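You operate a simulated robot arm through the tools that you are given. There is no shell and no other tool.

You are at the controls of a simulated robot arm. One attempt, no reset.

JOB
Clip the green relay on the rail at mark 27 and the blue relay at mark 62.
Fine: they lie in the black tray; the keeper bar ends forward again. Where these are worked on the way, their far stop is far enough and under half their travel is too little: keeper bar.

It is judged by the outcome, as a careful person would: the job done as asked, and still so three seconds after it is handed in. It fails if anything else is knocked over, pushed out of place, dropped, spilled or broken.

ROBOT AND FRAMES
A 6-joint arm with a two-finger parallel gripper, fixed in place. Base frame: the origin is on the floor under the middle of its stand, x ahead of it, y to its left, z up; the work surface is at about z = 886. Lengths are in mm, angles in rad, forces in N, time in s.
With the tool pointing down near the work surface it reaches from about 240 to 660 mm from the base axis. Its first joint turns from -1.152 to 1.152 rad. Payload 2.9 kg.
The tool frame sits at the grasp point between the pads (the TCP): z along the fingers, y along the line on which they close. The tips reach 30 mm beyond it. The gripper opens to 110 mm. The fingers are 20 mm wide and 10 mm thick; the gripper's body (48 by 112 mm) begins 55 mm behind the TCP.
Orientation is that of the tool frame in the base frame, as a unit quaternion [w, x, y, z]. With the fingers straight down and closing along the base's y, the tool's x points along the base's -x, its y along +y and its z along -z.

CONTROLS
- The arm moves only by the tool jog_arm. Its argument "series" is a list of rows, each a list of 3 entries, a list of its own where there are three numbers: the finger opening in mm, from 0 to 110, then the shift along the base's x, y, z in units of 20 mm (1.0 is 20 mm), then the turn, a rotation vector about the base's x, y, z in units of 4 degrees (1.0 is 4 degrees). In form: [[hand, [tx, ty, tz], [ax, ay, az]], ...]. A call has 1 to 20 rows; each row shifts and turns the commanded pose from where the row before left it. A call with a number of a shift or a turn outside -1 to 1 is refused whole. A row lasts 0.2 s, in which the tool goes at most 50 mm and 0.15 rad; a call with a longer step from one row to the next is refused whole, and so is a gripper value outside its range. A pose out of reach is approached as far as the arm can. The call stops where the force on the tool passes 80 N (or 10 N more than at its start, if that is more) or the arm is blocked; 0.2 s more then pass. Each finger travels about 108 mm/s and halts on what it meets, pressing with about 25 N; the grip force reading is that of the motor and also rises with nothing between the fingers. The clock runs only during rows and for 0.2 s after the last one: add rows that do not move to give the fingers time. It gives the time, the measured TCP pose, the force on the tool (base axes), the opening and the grip force at its end, in the units of the frame above (readings bear some noise), with the torque about the TCP (base axes, N m) and any sound that the robot's microphone picked up, and new pictures: "pictures" is both (left out), scene, wrist or none.
- Cameras (640 x 400 px; columns grow to the right, rows downward): "scene" is fixed at [84.1, 432.3, 1401.9]; the picture's right is [-0.73, -0.69, 0.00], its down [-0.28, 0.29, -0.92] and it looks along [0.63, -0.67, -0.40] (base axes); focal length 336 px, centre (320, 200). "wrist" rides on the gripper at [72, 17, -103] in the tool frame; the picture's right is [-0.23, 0.97, 0.00], its down [-0.76, -0.18, -0.62] and it looks along [-0.61, -0.14, 0.78] (tool axes); focal length 222 px, centre (320, 200). There is no depth. A picture from a camera that has moved, and an enlarged one, comes with that camera's place and axes in the base frame and with its lens.
- inspect(camera, box): a new picture of the part [left, top, right, bottom] of that camera's present view, enlarged. No time passes.
- hand_in(): hands the job in; it is judged then, once.

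Nothing tells you positions but the pictures and the camera data. Unless the task says otherwise, let go and move clear before handing in.

The tools are called after "Request:" by a JSON object that holds its "api" and its "payload". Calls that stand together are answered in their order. jog_arm: Moves the arm, as the interface text tells. Its arguments: {"type":"object","properties":{"series":{"type":"array","items":{"type":"array"}},"pictures":{"type":"string","enum":["both","scene","wrist","none"]}},"required":["series"]} The other tools are called the same way: inspect (camera, box) takes an enlarged picture of a part of a camera's view; hand_in () hands the job in.

At the start:

```text
clock: 0.0
tool_pos: [387.4, -28.7, 1240.3]
orientation: [0.0, -0.001, 1.0, 0.0]
wrist_force: [0.0, 0.3, -0.8]
moment: [-0.03, -0.01, -0.02]
finger_gap: 110.0
grasp_force: 0.0
```

scene: 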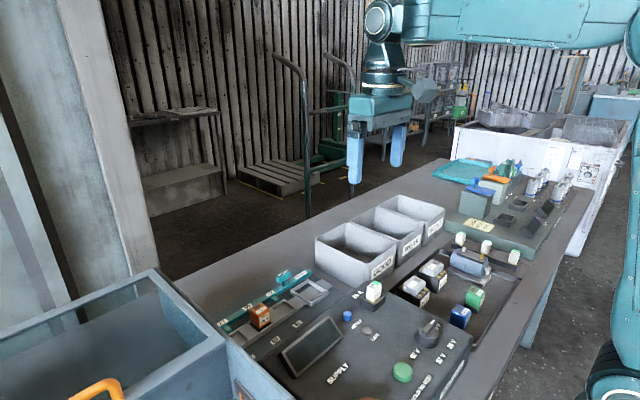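
wrist: 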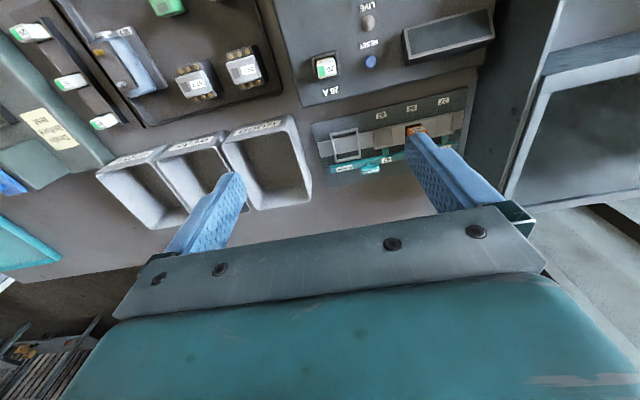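

I see a bench with a control panel, a rail with numbered marks, a black tray holding relays, and some bins. I'll look closer at the pictures before moving anything.

Request:
{"api": "inspect", "payload": {"camera": "scene", "box": [200, 240, 360, 340]}}

Request:
{"api": "inspect", "payload": {"camera": "scene", "box": [360, 220, 540, 340]}}

Request:
{"api": "inspect", "payload": {"camera": "wrist", "box": [300, 40, 500, 200]}}

Request:
{"api": "inspect", "payload": {"camera": "wrist", "box": [0, 0, 300, 180]}}

Request:
{"api": "inspect", "payload": {"camera": "scene", "box": [220, 280, 480, 400]}}

```text
4.00 times, centred on (280, 290) of scene
camera zoom: at [84.1, 432.3, 1401.9], right [-0.73, -0.69, 0.0], down [-0.28, 0.29, -0.92], along [0.63, -0.67, -0.4], focal length 1344 px, centre (480, -160)
```

zoom: 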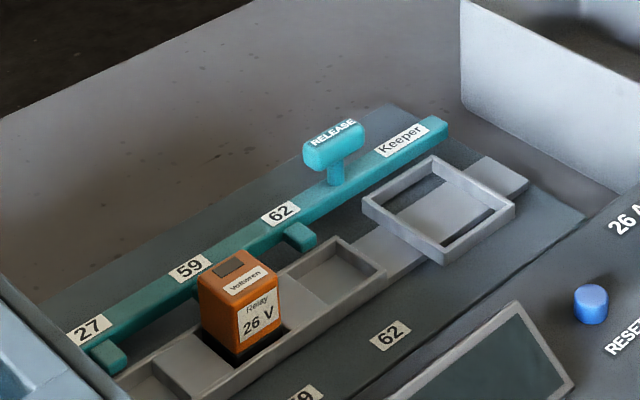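

```text
3.33 times, centred on (450, 280) of scene
camera zoom: at [84.1, 432.3, 1401.9], right [-0.73, -0.69, 0.0], down [-0.28, 0.29, -0.92], along [0.63, -0.67, -0.4], focal length 1120 px, centre (-113, -67)
```

zoom: 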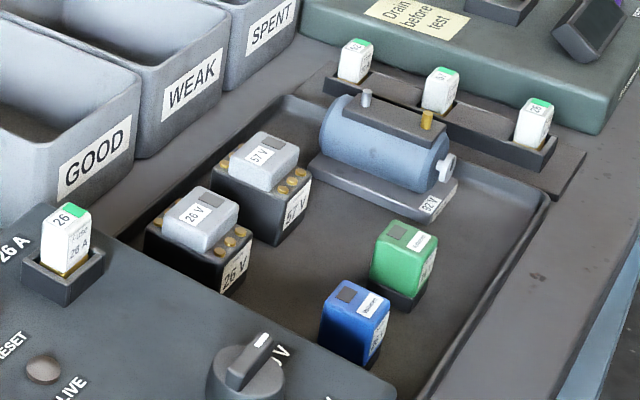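

```text
2.50 times, centred on (400, 120) of wrist
camera zoom: at [314.6, -12.3, 1344.5], right [0.23, 0.97, 0.0], down [0.76, -0.18, 0.62], along [0.61, -0.14, -0.78], focal length 555 px, centre (120, 400)
```

zoom: 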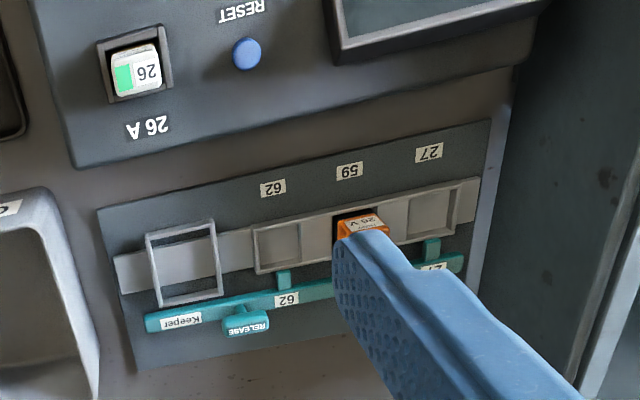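

```text
2.13 times, centred on (150, 90) of wrist
camera zoom: at [314.6, -12.3, 1344.5], right [0.23, 0.97, 0.0], down [0.76, -0.18, 0.62], along [0.61, -0.14, -0.78], focal length 474 px, centre (683, 435)
```

zoom: 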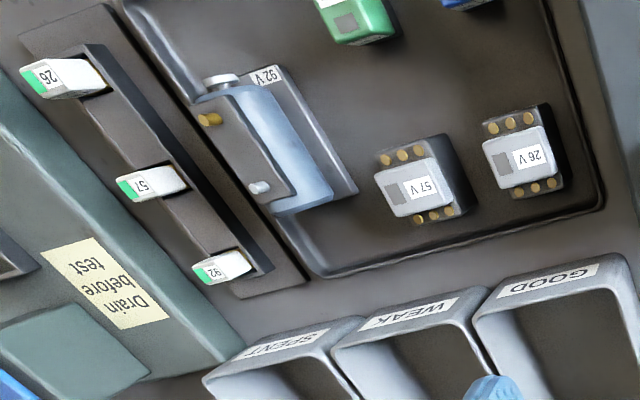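

```text
2.46 times, centred on (350, 340) of scene
camera zoom: at [84.1, 432.3, 1401.9], right [-0.73, -0.69, 0.0], down [-0.28, 0.29, -0.92], along [0.63, -0.67, -0.4], focal length 827 px, centre (246, -145)
```

zoom: 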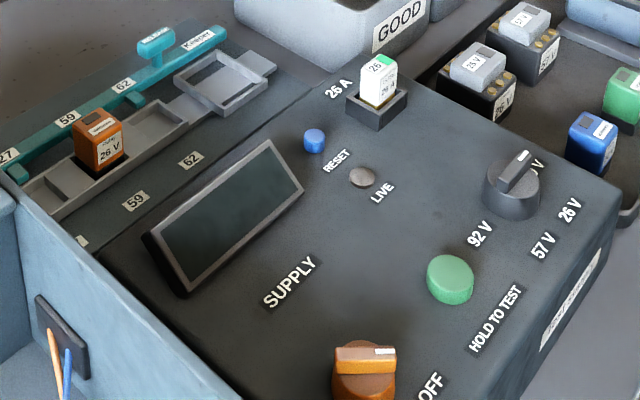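

The rail sockets lie along base y at x≈530 (62 at y≈75, orange 59 at y≈135, 27 at y≈197). The keeper bar sits behind them at x≈570, and the relays are near (240, -144) for blue and (240, -226) for green. I'll move above the rail for a closer look at the keeper bar.

Request:
{"api": "jog_arm", "payload": {"series": [[110, [-0.15, 1, -0.7], [0, 0, 0]], [110, [-0.15, 1, -0.7], [0, 0, 0]], [110, [-0.15, 1, -0.7], [0, 0, 0]], [110, [-0.15, 1, -0.7], [0, 0, 0]], [110, [-0.15, 1, -0.7], [0, 0, 0]], [110, [-0.15, 1, -0.7], [0, 0, 0]], [110, [-0.15, 1, -0.7], [0, 0, 0]], [110, [-0.15, 1, -0.7], [0, 0, 0]], [110, [-0.15, 0.5, -0.7], [0, 0, 0]], [110, [0, 0, 0], [0, 0, 0]]]}}

```text
clock: 2.2
tool_pos: [360.5, 140.9, 1115.9]
orientation: [-0.001, 0.001, 1.0, 0.001]
wrist_force: [0.0, -1.5, 0.4]
moment: [0.01, 0.01, -0.02]
finger_gap: 110.1
grasp_force: 0.0
camera wrist: at [287.3, 158.1, 1218.5], right [0.23, 0.97, 0.0], down [0.76, -0.18, 0.62], along [0.61, -0.14, -0.78], focal length 222 px, centre (320, 200)
```

scene: 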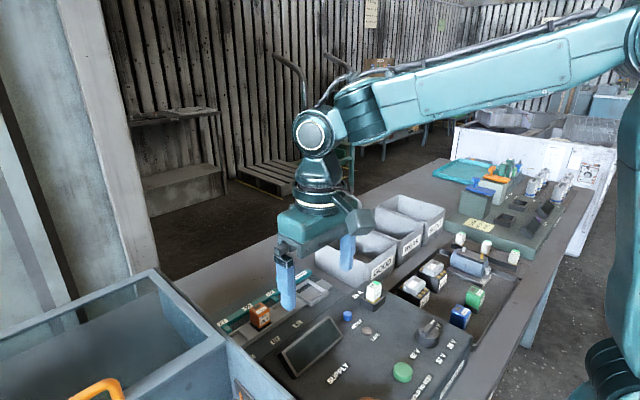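
wrist: 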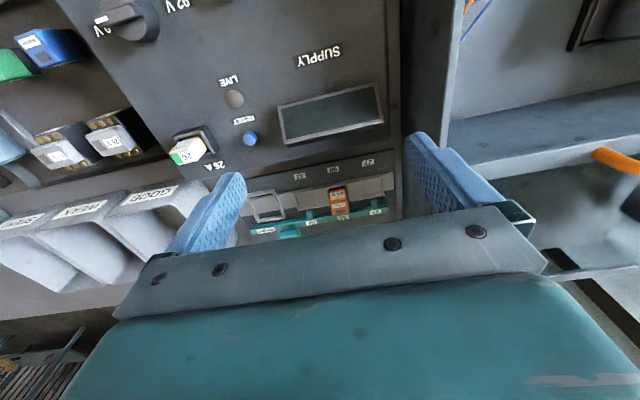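

Request:
{"api": "inspect", "payload": {"camera": "wrist", "box": [236, 145, 412, 255]}}

Request:
{"api": "inspect", "payload": {"camera": "wrist", "box": [0, 0, 200, 180]}}

```text
3.64 times, centred on (324, 200) of wrist
camera zoom: at [287.3, 158.1, 1218.5], right [0.23, 0.97, 0.0], down [0.76, -0.18, 0.62], along [0.61, -0.14, -0.78], focal length 808 px, centre (306, 200)
```

zoom: 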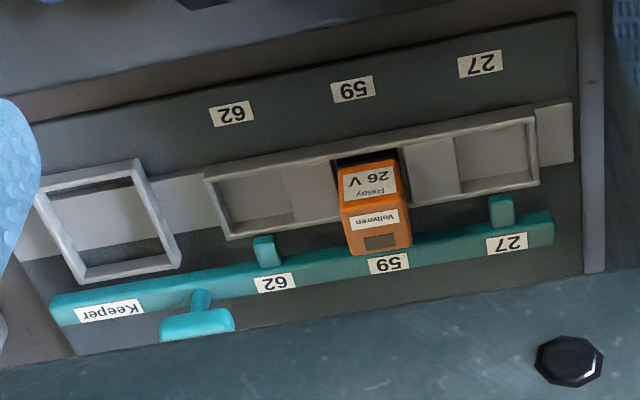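

```text
2.22 times, centred on (100, 90) of wrist
camera zoom: at [287.3, 158.1, 1218.5], right [0.23, 0.97, 0.0], down [0.76, -0.18, 0.62], along [0.61, -0.14, -0.78], focal length 494 px, centre (809, 444)
```

zoom: 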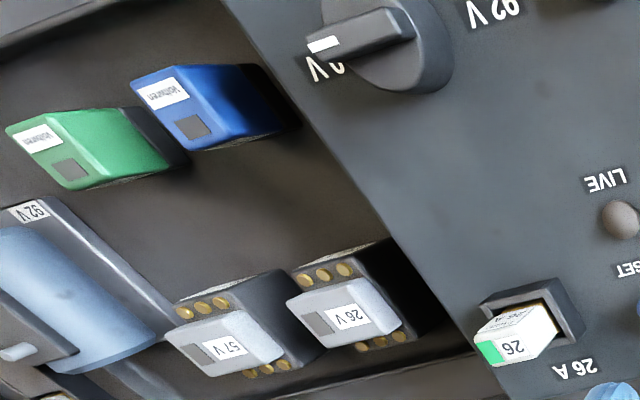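

The bar has tabs at 62 and 27, and a T-handle marked RELEASE stands up from it. I'll go closer to work out which way the bar slides.

Request:
{"api": "jog_arm", "payload": {"series": [[110, [0.75, -0.42, -0.85], [0, 0, 0]], [110, [0.75, -0.42, -0.85], [0, 0, 0]], [110, [0.75, -0.42, -0.85], [0, 0, 0]], [110, [0.75, -0.42, -0.85], [0, 0, 0]], [110, [0.75, -0.42, -0.85], [0, 0, 0]], [110, [0.75, -0.42, -0.85], [0, 0, 0]], [110, [0, 0, 0], [0, 0, 0]]]}}

```text
clock: 3.8
tool_pos: [450.7, 90.1, 1012.3]
orientation: [0.0, 0.0, 1.0, 0.0]
wrist_force: [0.5, 0.6, -0.6]
moment: [0.0, 0.0, 0.03]
finger_gap: 110.0
grasp_force: 0.0
camera wrist: at [378.1, 107.7, 1115.7], right [0.23, 0.97, 0.0], down [0.76, -0.18, 0.62], along [0.61, -0.14, -0.78], focal length 222 px, centre (320, 200)
```

scene: 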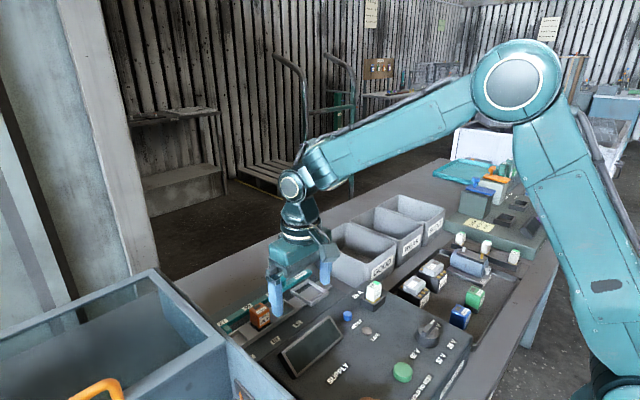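
wrist: 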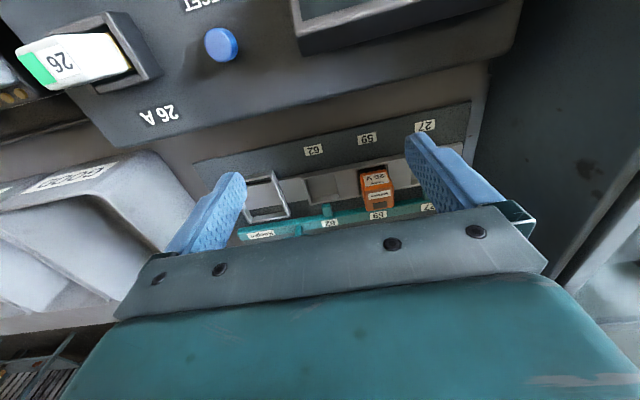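

Request:
{"api": "inspect", "payload": {"camera": "wrist", "box": [230, 150, 390, 250]}}

Request:
{"api": "inspect", "payload": {"camera": "scene", "box": [210, 250, 350, 340]}}

```text
4.00 times, centred on (310, 200) of wrist
camera zoom: at [378.1, 107.7, 1115.7], right [0.23, 0.97, 0.0], down [0.76, -0.18, 0.62], along [0.61, -0.14, -0.78], focal length 888 px, centre (360, 200)
```

zoom: 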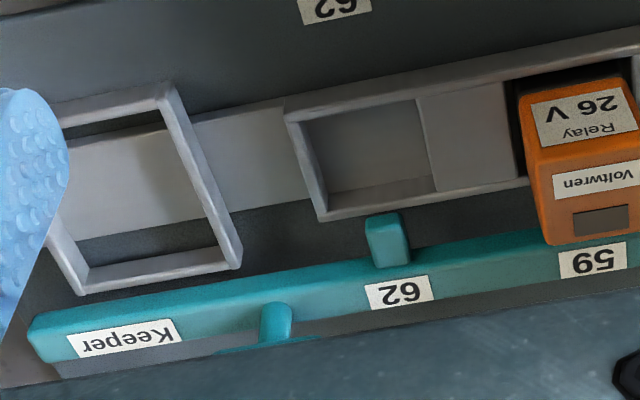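

```text
4.44 times, centred on (280, 295) of scene
camera zoom: at [84.1, 432.3, 1401.9], right [-0.73, -0.69, 0.0], down [-0.28, 0.29, -0.92], along [0.63, -0.67, -0.4], focal length 1494 px, centre (498, -222)
```

zoom: 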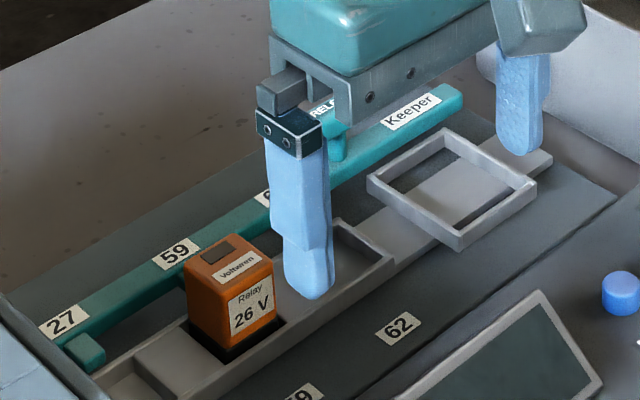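

The bar's top is at z≈922, the handle crossbar is near (565, 39, 948), and the tab tips seem to overhang the sockets. I'll yaw the gripper 90° over the handle. That gives me a side view, and it's the right orientation for gripping the crossbar.

Request:
{"api": "jog_arm", "payload": {"series": [[110, [0.24, -0.15, 0], [0, 0, 1]], [110, [0.24, -0.15, 0], [0, 0, 1]], [110, [0.24, -0.15, 0], [0, 0, 1]], [110, [0.24, -0.15, 0], [0, 0, 1]], [110, [0.24, -0.15, 0], [0, 0, 1]], [110, [0.24, -0.15, 0], [0, 0, 1]], [110, [0.24, -0.15, 0], [0, 0, 1]], [110, [0.24, -0.15, 0], [0, 0, 1]], [110, [0.24, -0.15, 0], [0, 0, 1]], [110, [0.24, -0.15, 0], [0, 0, 1]], [110, [0.24, -0.15, 0], [0, 0, 1]], [110, [0.24, -0.15, 0], [0, 0, 1]], [110, [0.24, -0.15, 0], [0, 0, 1]], [110, [0.24, -0.15, 0], [0, 0, 1]], [110, [0.24, -0.15, 0], [0, 0, 1]], [110, [0.24, -0.15, 0], [0, 0, 1]], [110, [0.24, -0.15, 0], [0, 0, 1]], [110, [0.24, -0.15, 0], [0, 0, 1]], [110, [0.24, -0.15, 0], [0, 0, 1]], [110, [0.24, -0.15, 0], [0, 0, 1]]], "pictures": "none"}}

Request:
{"api": "jog_arm", "payload": {"series": [[110, [0, 0, 0], [0, 0, 1]], [110, [0, 0, 0], [0, 0, 1]], [110, [0, 0, 0], [0, 0, 0.5]], [110, [0, 0, 0], [0, 0, 0]]]}}

```text
clock: 8.0
tool_pos: [546.2, 30.5, 1012.9]
orientation: [0.0, -0.644, 0.765, 0.0]
wrist_force: [0.1, 0.0, -0.6]
moment: [0.01, -0.01, -0.01]
finger_gap: 110.1
grasp_force: 0.1
```

```text
clock: 9.0
tool_pos: [545.7, 30.6, 1013.9]
orientation: [0.0, 0.708, -0.706, 0.0]
wrist_force: [-0.8, 0.2, -0.5]
moment: [0.02, 0.0, -0.03]
finger_gap: 110.1
grasp_force: 0.1
camera wrist: at [529.2, -42.2, 1116.5], right [-0.97, 0.23, 0.0], down [0.18, 0.76, 0.62], along [0.14, 0.61, -0.78], focal length 222 px, centre (320, 200)
```

scene: 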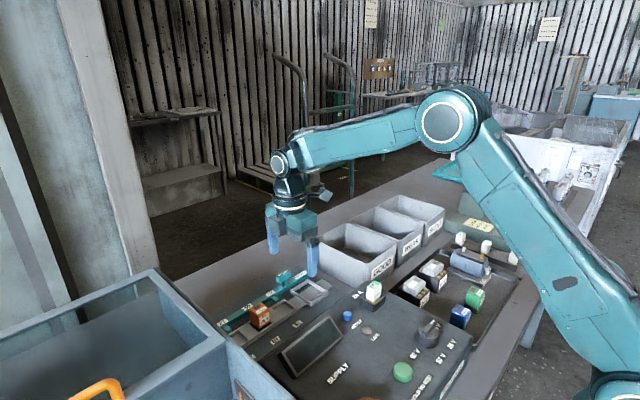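
wrist: 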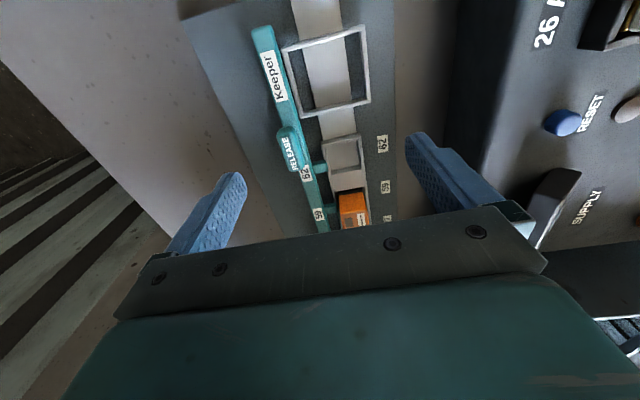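

Request:
{"api": "inspect", "payload": {"camera": "wrist", "box": [240, 20, 400, 120]}}

Request:
{"api": "inspect", "payload": {"camera": "wrist", "box": [240, 120, 400, 230]}}

Request:
{"api": "inspect", "payload": {"camera": "scene", "box": [200, 250, 340, 340]}}

```text
4.00 times, centred on (320, 70) of wrist
camera zoom: at [529.2, -42.2, 1116.5], right [-0.97, 0.23, 0.0], down [0.18, 0.76, 0.62], along [0.14, 0.61, -0.78], focal length 888 px, centre (320, 720)
```

zoom: 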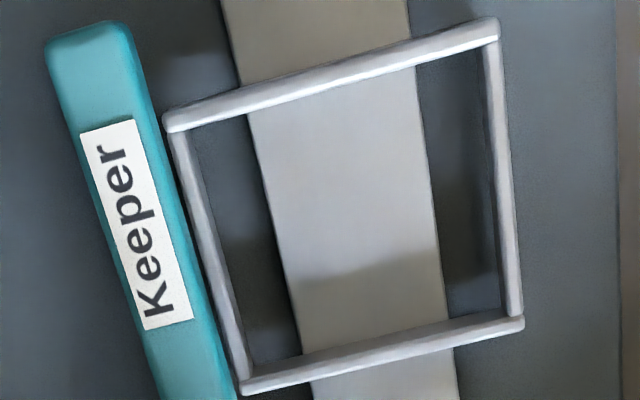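

```text
3.64 times, centred on (320, 175) of wrist
camera zoom: at [529.2, -42.2, 1116.5], right [-0.97, 0.23, 0.0], down [0.18, 0.76, 0.62], along [0.14, 0.61, -0.78], focal length 808 px, centre (320, 291)
```

zoom: 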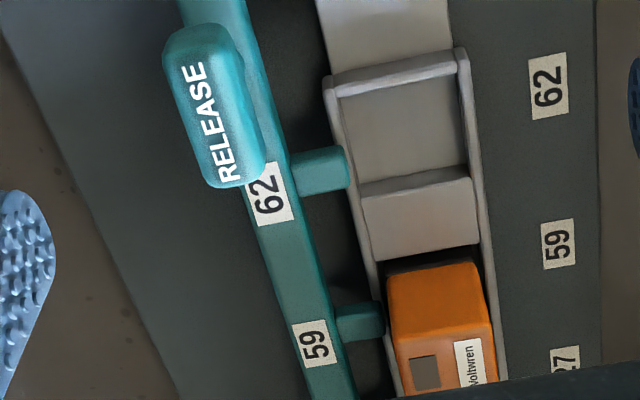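

```text
4.44 times, centred on (270, 295) of scene
camera zoom: at [84.1, 432.3, 1401.9], right [-0.73, -0.69, 0.0], down [-0.28, 0.29, -0.92], along [0.63, -0.67, -0.4], focal length 1494 px, centre (542, -222)
```

zoom: 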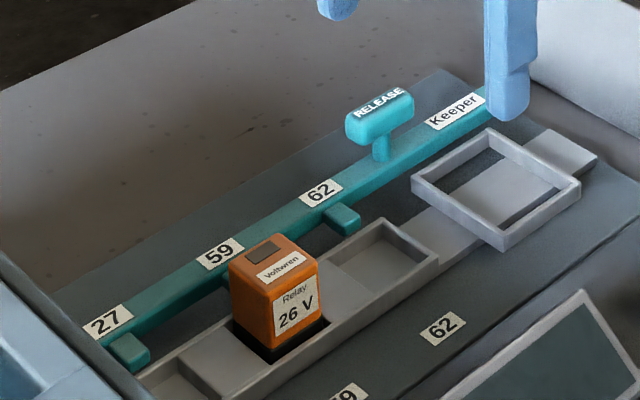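

The tabs reach forward over the back wall of the sockets, and the plate is clear behind the bar, so it should slide in +x to release. The handle crossbar is about (570, 33, 945) and runs along y. I'll line up above it.

Request:
{"api": "jog_arm", "payload": {"series": [[70, [0.6, 0.06, 0], [0, 0, 0]], [60, [0.6, 0.06, -0.5], [0, 0, 0]], [60, [0, 0, -1.0], [0, 0, 0]], [60, [0, 0, 0], [0, 0, 0]]]}}

```text
clock: 10.0
tool_pos: [570.1, 33.1, 983.1]
orientation: [-0.001, 0.707, -0.707, 0.0]
wrist_force: [0.0, -0.1, 0.6]
moment: [-0.01, 0.01, -0.02]
finger_gap: 60.1
grasp_force: 0.2
camera wrist: at [553.5, -39.6, 1086.1], right [-0.97, 0.23, 0.0], down [0.18, 0.76, 0.62], along [0.14, 0.61, -0.78], focal length 222 px, centre (320, 200)
```

scene: 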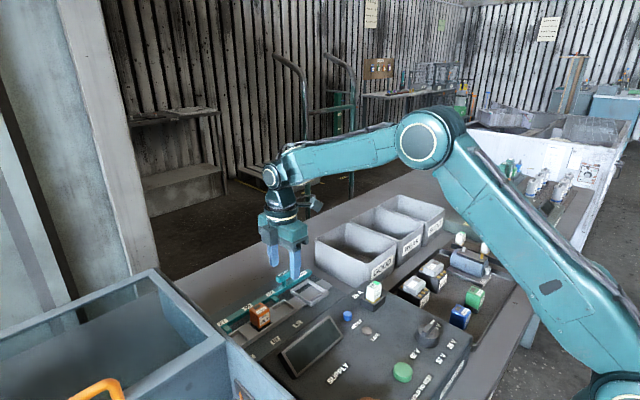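
wrist: 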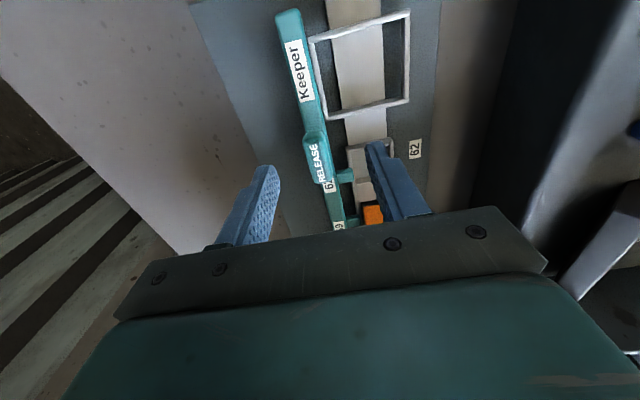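

Request:
{"api": "inspect", "payload": {"camera": "wrist", "box": [240, 110, 420, 230]}}

Request:
{"api": "inspect", "payload": {"camera": "scene", "box": [220, 190, 360, 340]}}

```text
3.33 times, centred on (330, 170) of wrist
camera zoom: at [553.5, -39.6, 1086.1], right [-0.97, 0.23, 0.0], down [0.18, 0.76, 0.62], along [0.14, 0.61, -0.78], focal length 740 px, centre (287, 300)
```

zoom: 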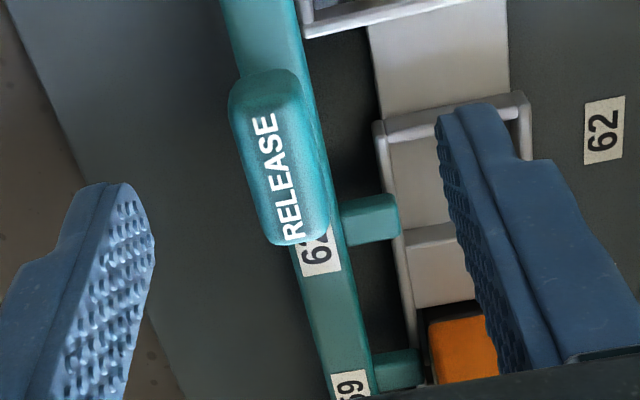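

```text
2.67 times, centred on (290, 265) of scene
camera zoom: at [84.1, 432.3, 1401.9], right [-0.73, -0.69, 0.0], down [-0.28, 0.29, -0.92], along [0.63, -0.67, -0.4], focal length 896 px, centre (400, 27)
```

zoom: 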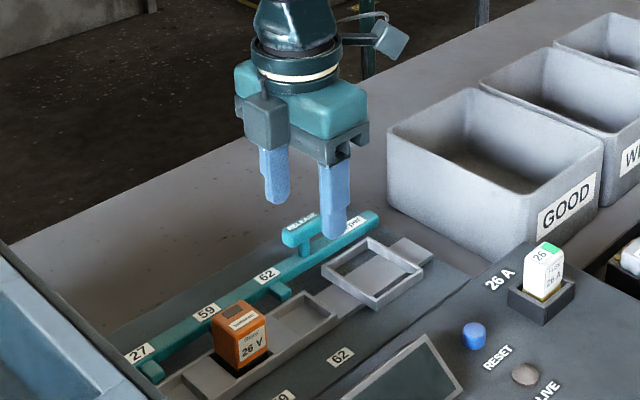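

The crossbar is between the fingers (centre ≈ x 571, y 30, top z ≈ 953). I'll lower so the tips stay just above the bar's top, then close on the crossbar.

Request:
{"api": "jog_arm", "payload": {"series": [[60, [0.04, -0.1, -0.7], [0, 0, 0]], [60, [0, 0, -0.5], [0, 0, 0]], [60, [0, 0, 0], [0, 0, 0]], [15, [0, 0, 0], [0, 0, 0]], [5, [0, 0, 0], [0, 0, 0]], [5, [0, 0, 0], [0, 0, 0]]]}}

```text
clock: 11.4
tool_pos: [572.6, 31.8, 958.4]
orientation: [-0.002, 0.707, -0.707, 0.001]
wrist_force: [16.5, -0.7, -6.6]
moment: [0.12, -0.27, 0.0]
finger_gap: 15.5
grasp_force: 44.8
camera wrist: at [554.6, -41.7, 1062.3], right [-0.97, 0.23, 0.0], down [0.18, 0.76, 0.62], along [0.14, 0.61, -0.78], focal length 222 px, centre (320, 200)
```

scene: 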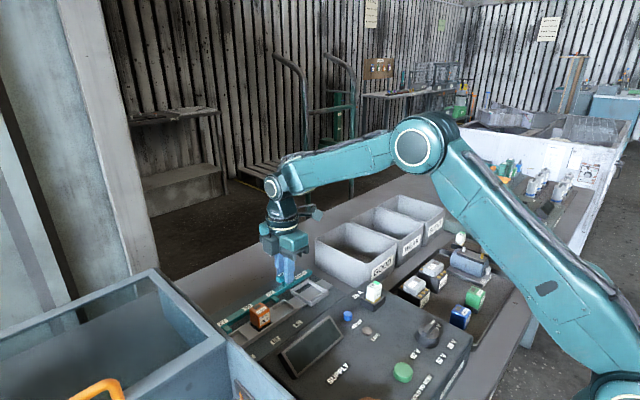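
wrist: 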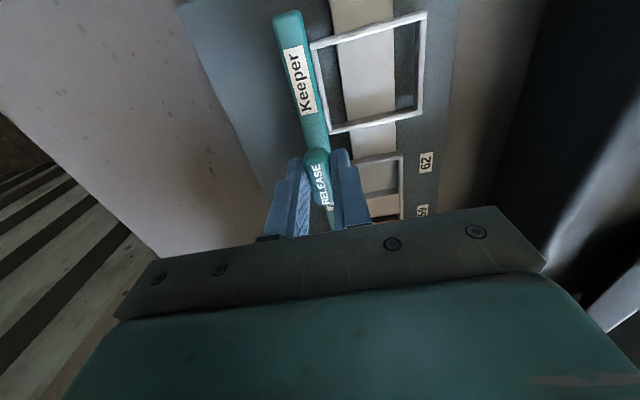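

The crossbar is gripped at 15.5 mm. I'll draw it gently in +x and watch the force.

Request:
{"api": "jog_arm", "payload": {"series": [[5, [0.2, 0, 0], [0, 0, 0]], [5, [0.2, 0, 0], [0, 0, 0]], [5, [0.2, 0, 0], [0, 0, 0]], [5, [0, 0, 0], [0, 0, 0]]]}}

```text
clock: 12.4
tool_pos: [582.4, 30.4, 958.4]
orientation: [0.002, 0.708, -0.706, 0.0]
wrist_force: [-1.1, 0.4, 0.5]
moment: [-0.47, 0.15, -0.03]
finger_gap: 15.7
grasp_force: 45.0
camera wrist: at [565.9, -41.7, 1062.4], right [-0.97, 0.23, 0.0], down [0.18, 0.76, 0.62], along [0.14, 0.61, -0.78], focal length 222 px, centre (320, 200)
```

scene: 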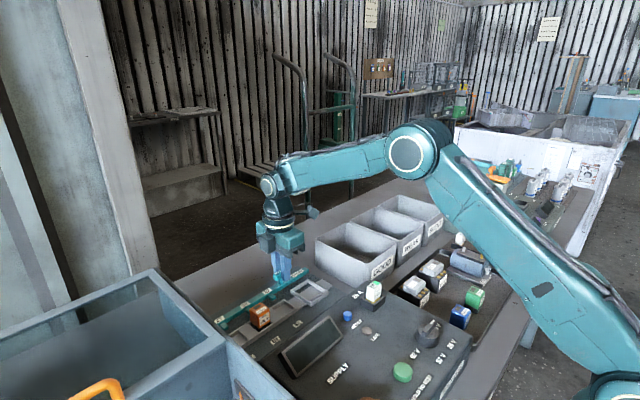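
wrist: 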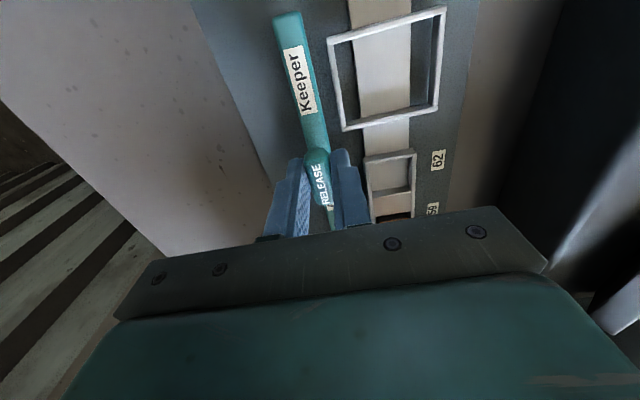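

The bar is sliding back in +x with little resistance. I'll continue towards its far stop.

Request:
{"api": "jog_arm", "payload": {"series": [[5, [0.25, 0, 0], [0, 0, 0]], [5, [0.25, 0, 0], [0, 0, 0]], [5, [0, 0, 0], [0, 0, 0]]], "pictures": "wrist"}}

```text
clock: 13.2
tool_pos: [593.4, 30.6, 959.5]
orientation: [0.0, -0.706, 0.708, 0.0]
wrist_force: [0.8, 1.4, -0.6]
moment: [-0.15, -0.03, -0.04]
finger_gap: 15.6
grasp_force: 44.8
camera wrist: at [576.1, -41.7, 1062.4], right [-0.97, 0.23, 0.0], down [0.18, 0.76, 0.62], along [0.14, 0.61, -0.78], focal length 222 px, centre (320, 200)
```

wrist: 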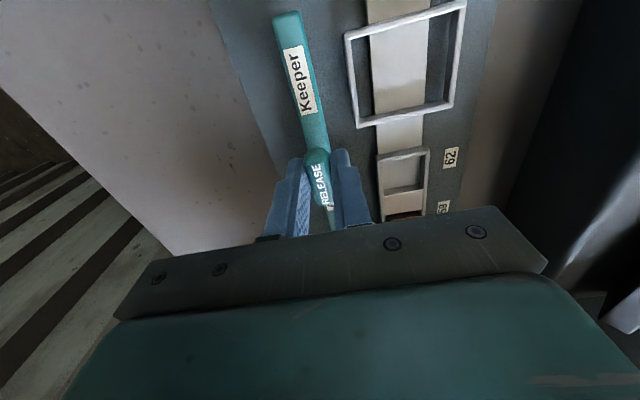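

Request:
{"api": "jog_arm", "payload": {"series": [[5, [0.2, 0, 0], [0, 0, 0]], [5, [0.2, 0, 0], [0, 0, 0]], [5, [0, 0, 0], [0, 0, 0]]], "pictures": "wrist"}}

```text
clock: 14.0
tool_pos: [600.6, 30.5, 960.6]
orientation: [-0.001, -0.707, 0.707, 0.001]
wrist_force: [-8.6, -0.3, 1.4]
moment: [0.25, 0.13, 0.02]
finger_gap: 15.7
grasp_force: 45.1
camera wrist: at [583.7, -41.7, 1062.5], right [-0.97, 0.23, 0.0], down [0.18, 0.76, 0.62], along [0.14, 0.61, -0.78], focal length 222 px, centre (320, 200)
```

wrist: 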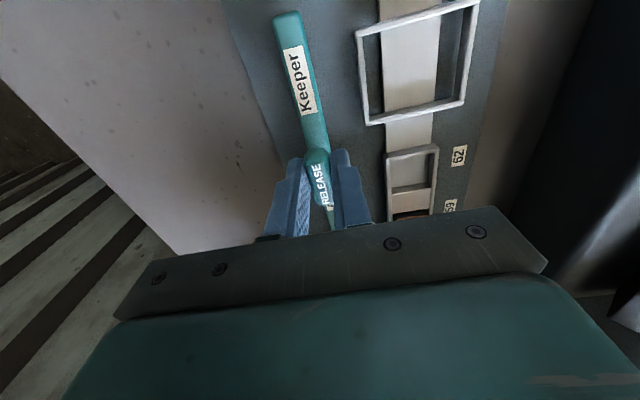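

Request:
{"api": "jog_arm", "payload": {"series": [[5, [0.1, 0, 0], [0, 0, 0]], [5, [0, 0, 0], [0, 0, 0]]], "pictures": "none"}}

```text
clock: 14.6
tool_pos: [600.9, 30.2, 958.1]
orientation: [-0.003, -0.707, 0.707, 0.003]
wrist_force: [-29.9, -1.7, 6.7]
moment: [0.37, 0.16, 0.04]
finger_gap: 15.6
grasp_force: 44.5
```

The bar is at its far stop (about 28 mm of travel, with force rising to 30 N). I'll ease off, open the fingers, rise, and check that it stays back.

Request:
{"api": "jog_arm", "payload": {"series": [[5, [-0.12, 0, 0], [0, 0, 0]], [5, [0, 0, 0], [0, 0, 0]], [50, [0, 0, 0], [0, 0, 0]], [50, [0, 0, 0], [0, 0, 0]], [50, [0, 0, 0.8], [0, 0, 0]], [50, [0, 0, 1], [0, 0, 0]], [60, [0, 0, 1], [0, 0, 0]], [60, [0, 0, 0], [0, 0, 0]]]}}

```text
clock: 16.4
tool_pos: [599.4, 31.1, 1015.9]
orientation: [0.0, -0.707, 0.707, 0.0]
wrist_force: [-0.2, 0.1, 0.4]
moment: [-0.01, -0.03, -0.01]
finger_gap: 60.0
grasp_force: 0.0
camera wrist: at [583.9, -41.7, 1119.1], right [-0.97, 0.23, 0.0], down [0.18, 0.76, 0.62], along [0.14, 0.61, -0.78], focal length 222 px, centre (320, 200)
```

scene: 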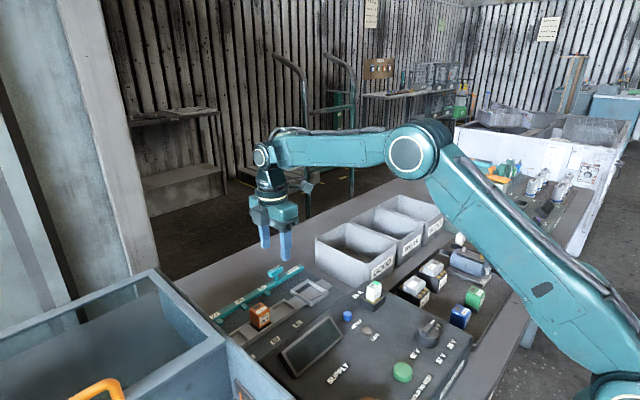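
wrist: 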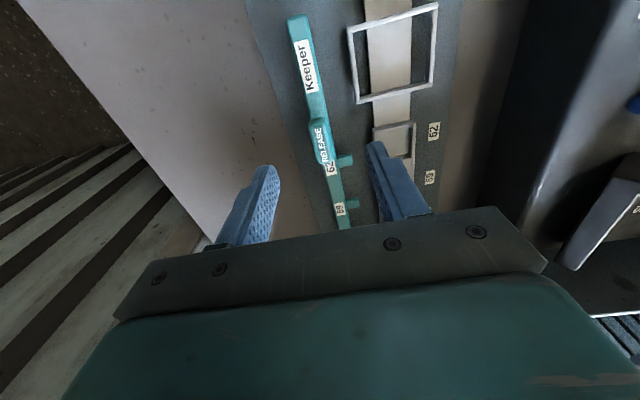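

The bar stays back. I'll check the rail and tray from the scene camera.

Request:
{"api": "inspect", "payload": {"camera": "scene", "box": [200, 250, 340, 340]}}

Request:
{"api": "inspect", "payload": {"camera": "scene", "box": [430, 270, 510, 340]}}

```text
4.44 times, centred on (270, 295) of scene
camera zoom: at [84.1, 432.3, 1401.9], right [-0.73, -0.69, 0.0], down [-0.28, 0.29, -0.92], along [0.63, -0.67, -0.4], focal length 1494 px, centre (542, -222)
```

zoom: 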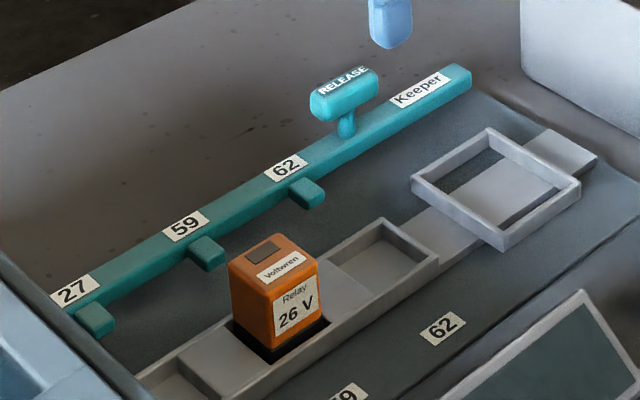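

```text
5.71 times, centred on (470, 305) of scene
camera zoom: at [84.1, 432.3, 1401.9], right [-0.73, -0.69, 0.0], down [-0.28, 0.29, -0.92], along [0.63, -0.67, -0.4], focal length 1921 px, centre (-537, -400)
```

zoom: 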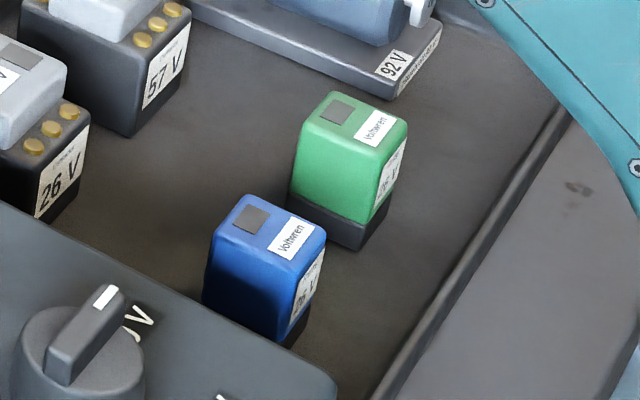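

The rail is clear: all tabs are withdrawn and the orange relay is undisturbed. Next I'll rise, turn back to zero yaw and travel over the tray to look at the relays.

Request:
{"api": "jog_arm", "payload": {"series": [[70, [0, 0, 0.9], [0, 0, -1]], [80, [-0.5, 0, 0.9], [0, 0, -1]], [90, [-0.75, -0.4, 0.6], [0, 0, -1]], [90, [-0.8, -0.5, 0], [0, 0, -1]], [90, [-0.8, -0.5, 0], [0, 0, -1]], [90, [-0.8, -0.5, 0], [0, 0, -1]], [90, [-0.8, -0.5, 0], [0, 0, -1]], [90, [-0.8, -0.5, 0], [0, 0, -1]], [90, [-0.8, -0.5, 0], [0, 0, -1]], [90, [-0.8, -0.5, 0], [0, 0, -1]], [90, [-0.8, -0.5, 0], [0, 0, -1]], [90, [-0.8, -0.5, 0], [0, 0, -1]], [90, [-0.8, -0.5, 0], [0, 0, -1]], [90, [-0.8, -0.5, 0], [0, 0, -1]], [90, [-0.8, -0.5, 0], [0, 0, -1]], [90, [-0.8, -0.5, 0], [0, 0, -1]], [90, [-0.8, -0.5, 0], [0, 0, -1]], [90, [-0.8, -0.5, 0], [0, 0, -1]], [90, [-0.8, -0.5, 0], [0, 0, -1]], [90, [-0.8, -0.5, 0], [0, 0, -1]]], "pictures": "none"}}

Request:
{"api": "jog_arm", "payload": {"series": [[90, [-0.8, -0.6, 0], [0, 0, -1]], [90, [-0.8, -0.6, 0], [0, 0, -1]], [90, [-0.4, -0.6, -0.5], [0, 0, -0.5]], [90, [0, 0, -0.5], [0, 0, 0]], [90, [0, 0, 0], [0, 0, 0]]]}}

```text
clock: 20.6
tool_pos: [303.6, -148.2, 1061.8]
orientation: [-0.001, -0.086, 0.996, 0.0]
wrist_force: [0.4, 0.4, -0.3]
moment: [-0.01, -0.01, -0.03]
finger_gap: 89.9
grasp_force: 0.0
```

```text
clock: 21.8
tool_pos: [263.7, -183.3, 1044.0]
orientation: [0.0, 0.0, 1.0, 0.0]
wrist_force: [0.7, -0.1, 0.3]
moment: [-0.01, -0.02, -0.01]
finger_gap: 90.1
grasp_force: 0.1
camera wrist: at [191.1, -166.2, 1145.9], right [0.23, 0.97, 0.0], down [0.76, -0.18, 0.62], along [0.61, -0.14, -0.78], focal length 222 px, centre (320, 200)
```

scene: 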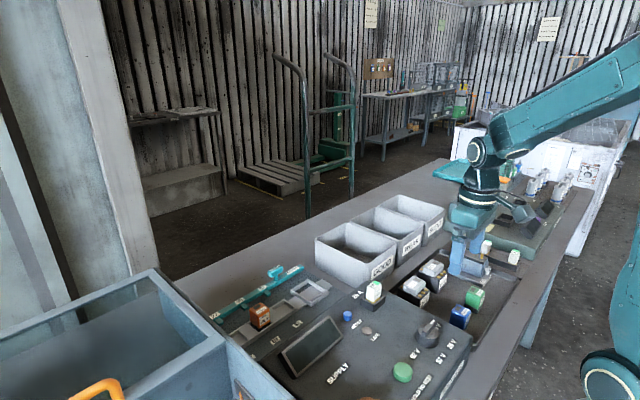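
wrist: 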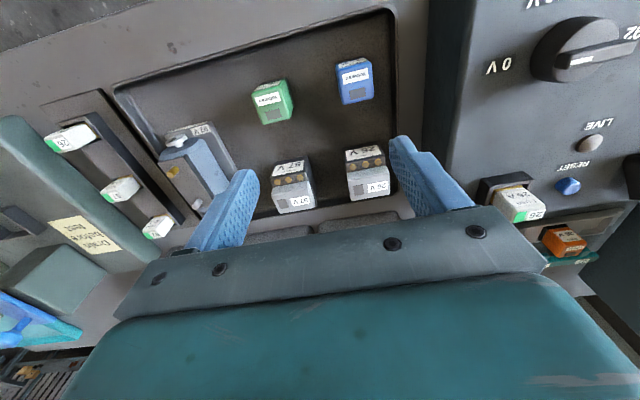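

Request:
{"api": "inspect", "payload": {"camera": "wrist", "box": [230, 30, 406, 140]}}

Request:
{"api": "inspect", "payload": {"camera": "scene", "box": [400, 220, 540, 330]}}

```text
3.64 times, centred on (318, 85) of wrist
camera zoom: at [191.1, -166.2, 1145.9], right [0.23, 0.97, 0.0], down [0.76, -0.18, 0.62], along [0.61, -0.14, -0.78], focal length 808 px, centre (327, 618)
```

zoom: 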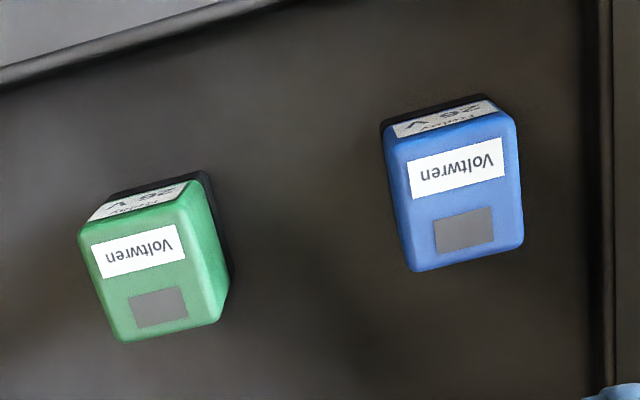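

```text
3.64 times, centred on (470, 275) of scene
camera zoom: at [84.1, 432.3, 1401.9], right [-0.73, -0.69, 0.0], down [-0.28, 0.29, -0.92], along [0.63, -0.67, -0.4], focal length 1222 px, centre (-226, -73)
```

zoom: 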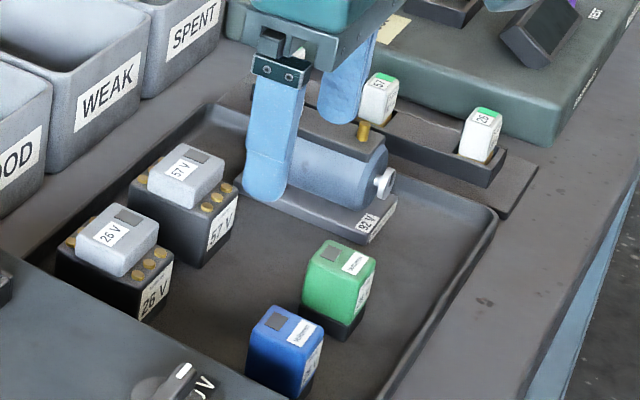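

Both relays lie nearly square to the base axes: green's centre is ≈ (239.5, -223.5), blue's ≈ (239.5, -145), tops at z≈933. Seated, the orange's top is at ≈939 and x≈529.5. I'll go down above the green relay first and check alignment.

Request:
{"api": "jog_arm", "payload": {"series": [[80, [-0.4, -0.67, 0], [0, 0, 0]], [70, [-0.4, -0.67, -0.5], [0, 0, 0]], [60, [-0.41, -0.67, -1], [0, 0, 0]], [60, [0, 0, -1], [0, 0, 0]], [60, [0, 0, -1], [0, 0, 0]], [60, [0, 0, 0], [0, 0, 0]]]}}

```text
clock: 23.2
tool_pos: [239.2, -222.9, 974.6]
orientation: [0.001, 0.0, 1.0, 0.0]
wrist_force: [-0.5, 0.3, 0.3]
moment: [0.0, -0.02, 0.03]
finger_gap: 60.0
grasp_force: 0.1
camera wrist: at [166.5, -206.4, 1076.7], right [0.23, 0.97, 0.0], down [0.76, -0.18, 0.62], along [0.61, -0.14, -0.78], focal length 222 px, centre (320, 200)
```

scene: 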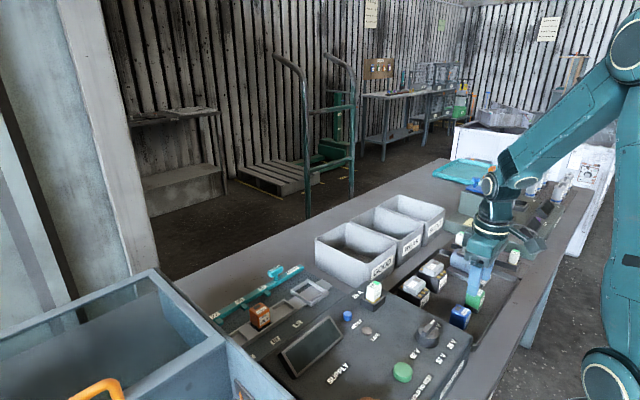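
wrist: 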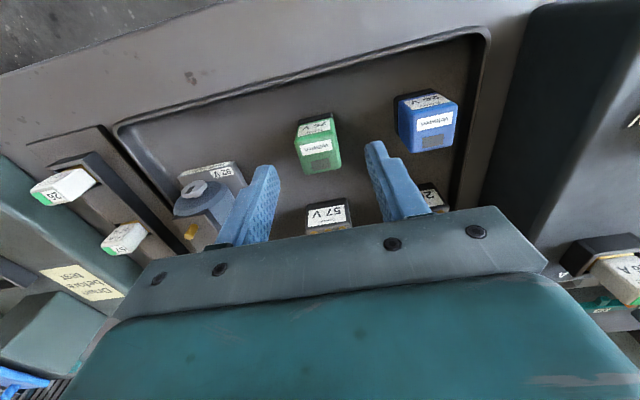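

Request:
{"api": "inspect", "payload": {"camera": "wrist", "box": [230, 90, 420, 220]}}

Request:
{"api": "inspect", "payload": {"camera": "scene", "box": [420, 230, 520, 340]}}

```text
3.08 times, centred on (325, 155) of wrist
camera zoom: at [166.5, -206.4, 1076.7], right [0.23, 0.97, 0.0], down [0.76, -0.18, 0.62], along [0.61, -0.14, -0.78], focal length 684 px, centre (305, 338)
```

zoom: 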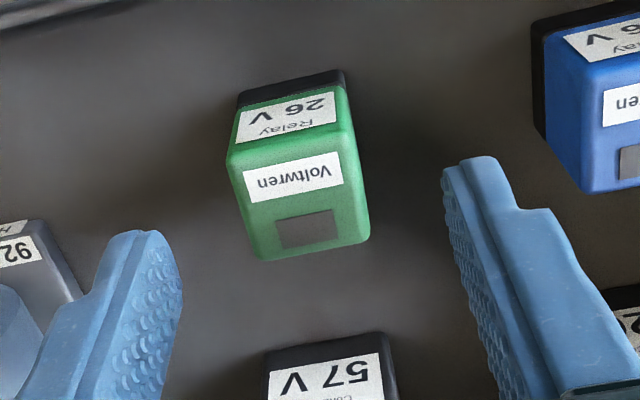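

```text
3.64 times, centred on (470, 285) of scene
camera zoom: at [84.1, 432.3, 1401.9], right [-0.73, -0.69, 0.0], down [-0.28, 0.29, -0.92], along [0.63, -0.67, -0.4], focal length 1222 px, centre (-226, -109)
```

zoom: 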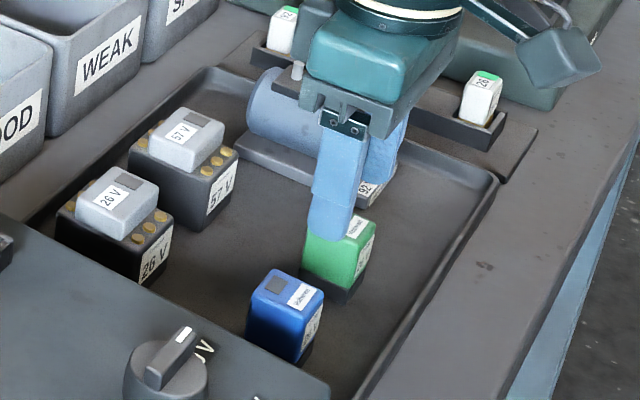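

The green relay sits centred between the fingers (centre y ≈ -224.5). I'll go down and grip it.

Request:
{"api": "jog_arm", "payload": {"series": [[55, [0, -0.08, -0.7], [0, 0, 0]], [50, [0, 0, -0.7], [0, 0, 0]], [50, [0, 0, -0.7], [0, 0, 0]], [50, [0, 0, 0], [0, 0, 0]], [20, [0, 0, 0], [0, 0, 0]], [10, [0, 0, 0], [0, 0, 0]], [10, [0, 0, 0], [0, 0, 0]]]}}

```text
clock: 24.8
tool_pos: [240.2, -225.8, 930.9]
orientation: [0.0, 0.0, 1.0, 0.0]
wrist_force: [-0.8, 0.2, -0.4]
moment: [0.0, -0.04, 0.04]
finger_gap: 29.6
grasp_force: 24.9
camera wrist: at [167.1, -207.8, 1034.5], right [0.23, 0.97, 0.0], down [0.76, -0.18, 0.62], along [0.61, -0.14, -0.78], focal length 222 px, centre (320, 200)
```

scene: 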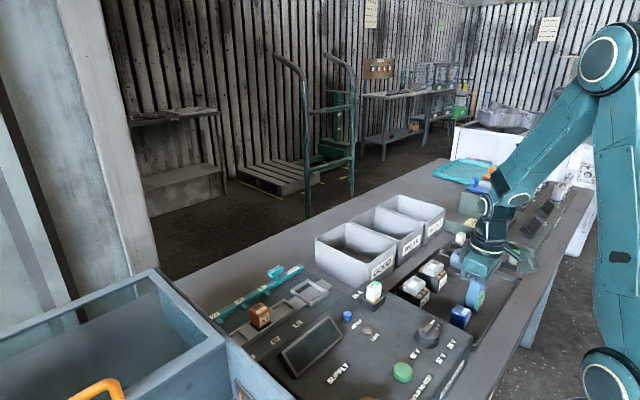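
wrist: 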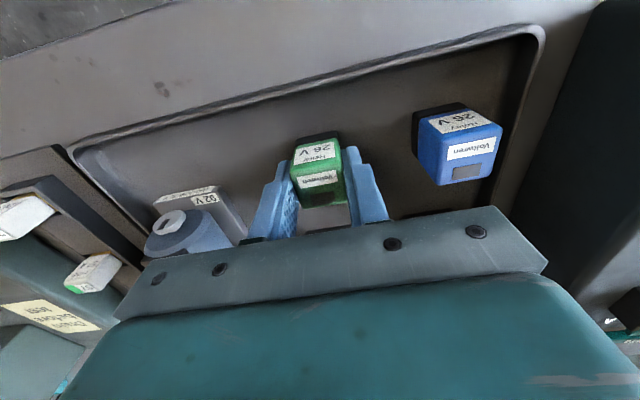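

Request:
{"api": "jog_arm", "payload": {"series": [[10, [0, 0, 0], [0, 0, 0]], [10, [0, 0, 0], [0, 0, 0]]], "pictures": "none"}}

Request:
{"api": "inspect", "payload": {"camera": "wrist", "box": [240, 110, 400, 230]}}

```text
clock: 25.4
tool_pos: [238.8, -224.5, 931.4]
orientation: [0.0, 0.0, 1.0, 0.0]
wrist_force: [0.0, -0.3, 0.2]
moment: [0.04, 0.01, 0.03]
finger_gap: 29.3
grasp_force: 25.3
```

```text
3.33 times, centred on (320, 170) of wrist
camera zoom: at [167.1, -207.8, 1034.6], right [0.23, 0.97, 0.0], down [0.76, -0.18, 0.62], along [0.61, -0.14, -0.78], focal length 740 px, centre (320, 300)
```

zoom: 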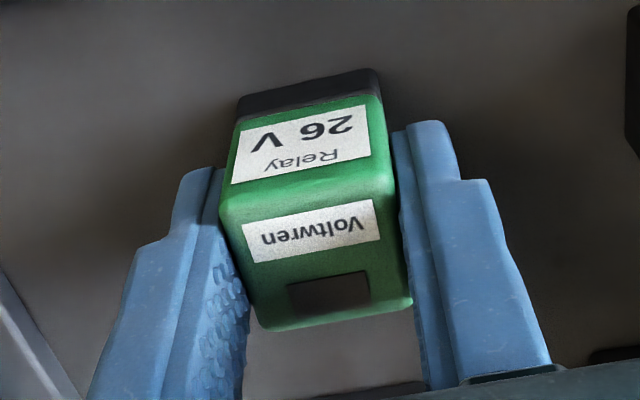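

The green relay is gripped (29.3 mm, 25 N). I'll lift it straight up and check.

Request:
{"api": "jog_arm", "payload": {"series": [[10, [0, 0, 0.3], [0, 0, 0]], [10, [0, 0, 0.6], [0, 0, 0]], [10, [0, 0, 1], [0, 0, 0]], [10, [0, 0, 1], [0, 0, 0]], [10, [0, 0, 1], [0, 0, 0]], [10, [0, 0, 1], [0, 0, 0]], [10, [0, 0, 1], [0, 0, 0]], [10, [0, 0, 0], [0, 0, 0]]]}}

```text
clock: 27.2
tool_pos: [238.3, -224.6, 1050.3]
orientation: [0.001, 0.0, 1.0, -0.001]
wrist_force: [0.5, -0.2, -0.5]
moment: [0.01, -0.01, 0.01]
finger_gap: 9.8
grasp_force: 0.1
camera wrist: at [166.7, -207.6, 1152.8], right [0.23, 0.97, 0.0], down [0.76, -0.18, 0.62], along [0.61, -0.14, -0.78], focal length 222 px, centre (320, 200)
```

scene: 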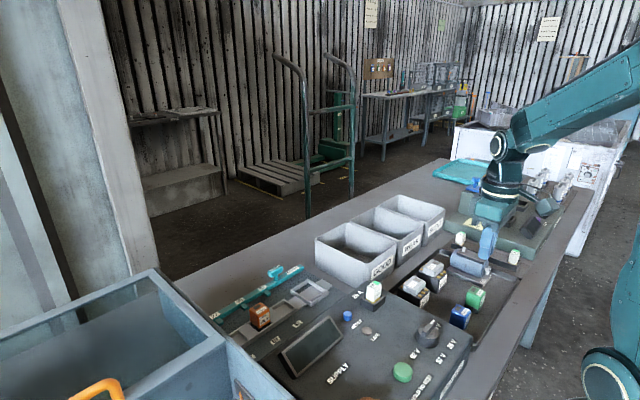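
wrist: 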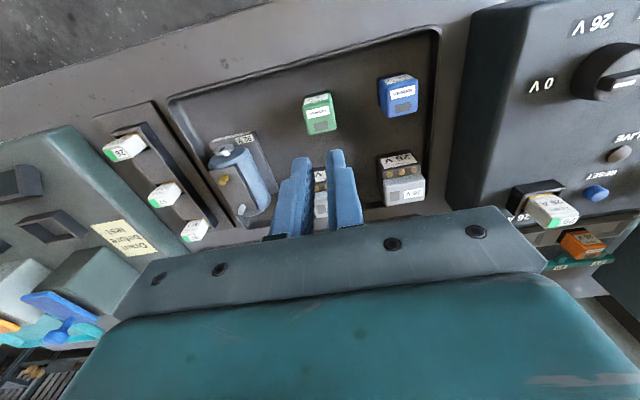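

The relay slipped out of the fingers as I lifted, and the fingers are now closed on nothing. I'll look closely at the green relay's state and shape.

Request:
{"api": "inspect", "payload": {"camera": "wrist", "box": [280, 60, 440, 160]}}

Request:
{"api": "inspect", "payload": {"camera": "scene", "box": [440, 275, 500, 335]}}

```text
4.00 times, centred on (360, 110) of wrist
camera zoom: at [166.7, -207.6, 1152.8], right [0.23, 0.97, 0.0], down [0.76, -0.18, 0.62], along [0.61, -0.14, -0.78], focal length 888 px, centre (160, 560)
```

zoom: 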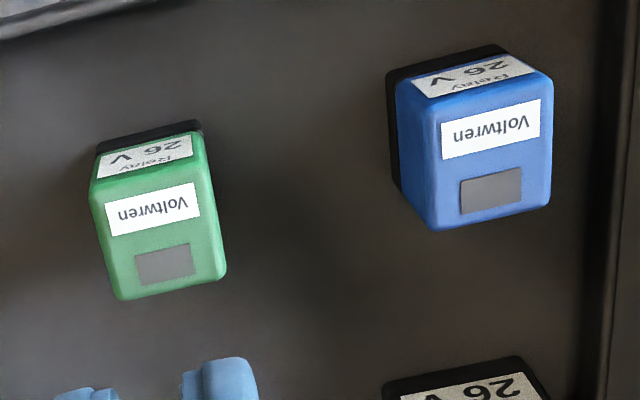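

```text
6.67 times, centred on (470, 305) of scene
camera zoom: at [84.1, 432.3, 1401.9], right [-0.73, -0.69, 0.0], down [-0.28, 0.29, -0.92], along [0.63, -0.67, -0.4], focal length 2241 px, centre (-680, -500)
```

zoom: 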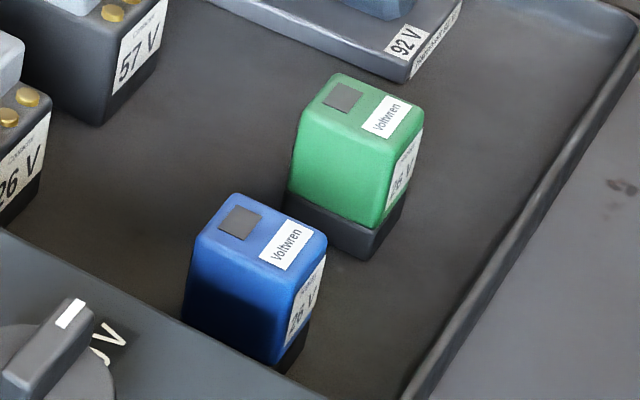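

The green relay stands unmoved, so it simply slipped. Its body tapers towards the top, which means I should grip lower, on the straight black base. Before that I'll check the wall beside mark 27 for clearance.

Request:
{"api": "inspect", "payload": {"camera": "scene", "box": [130, 240, 330, 400]}}

Request:
{"api": "inspect", "payload": {"camera": "scene", "box": [0, 220, 320, 400]}}

```text
2.50 times, centred on (230, 320) of scene
camera zoom: at [84.1, 432.3, 1401.9], right [-0.73, -0.69, 0.0], down [-0.28, 0.29, -0.92], along [0.63, -0.67, -0.4], focal length 840 px, centre (545, -100)
```

zoom: 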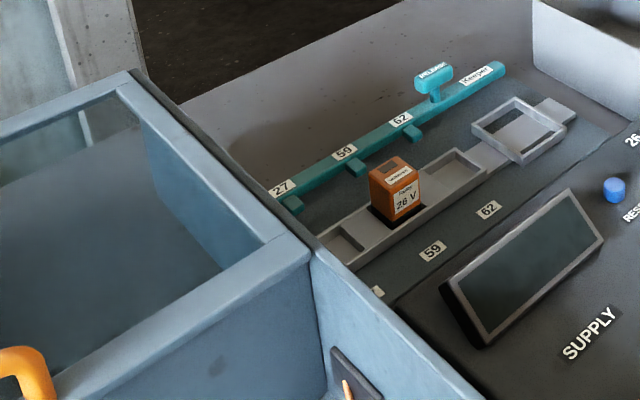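

```text
2.00 times, centred on (160, 310) of scene
camera zoom: at [84.1, 432.3, 1401.9], right [-0.73, -0.69, 0.0], down [-0.28, 0.29, -0.92], along [0.63, -0.67, -0.4], focal length 672 px, centre (640, -20)
```

zoom: 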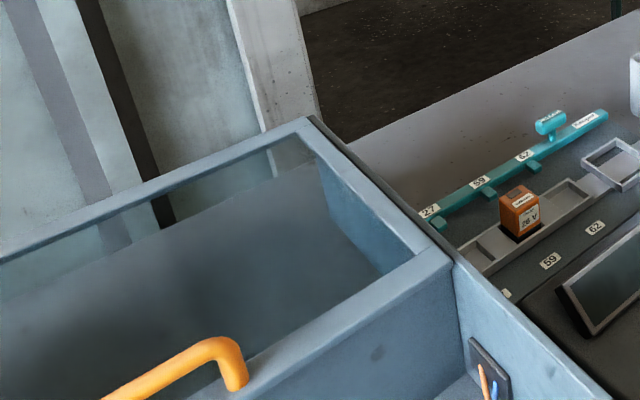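

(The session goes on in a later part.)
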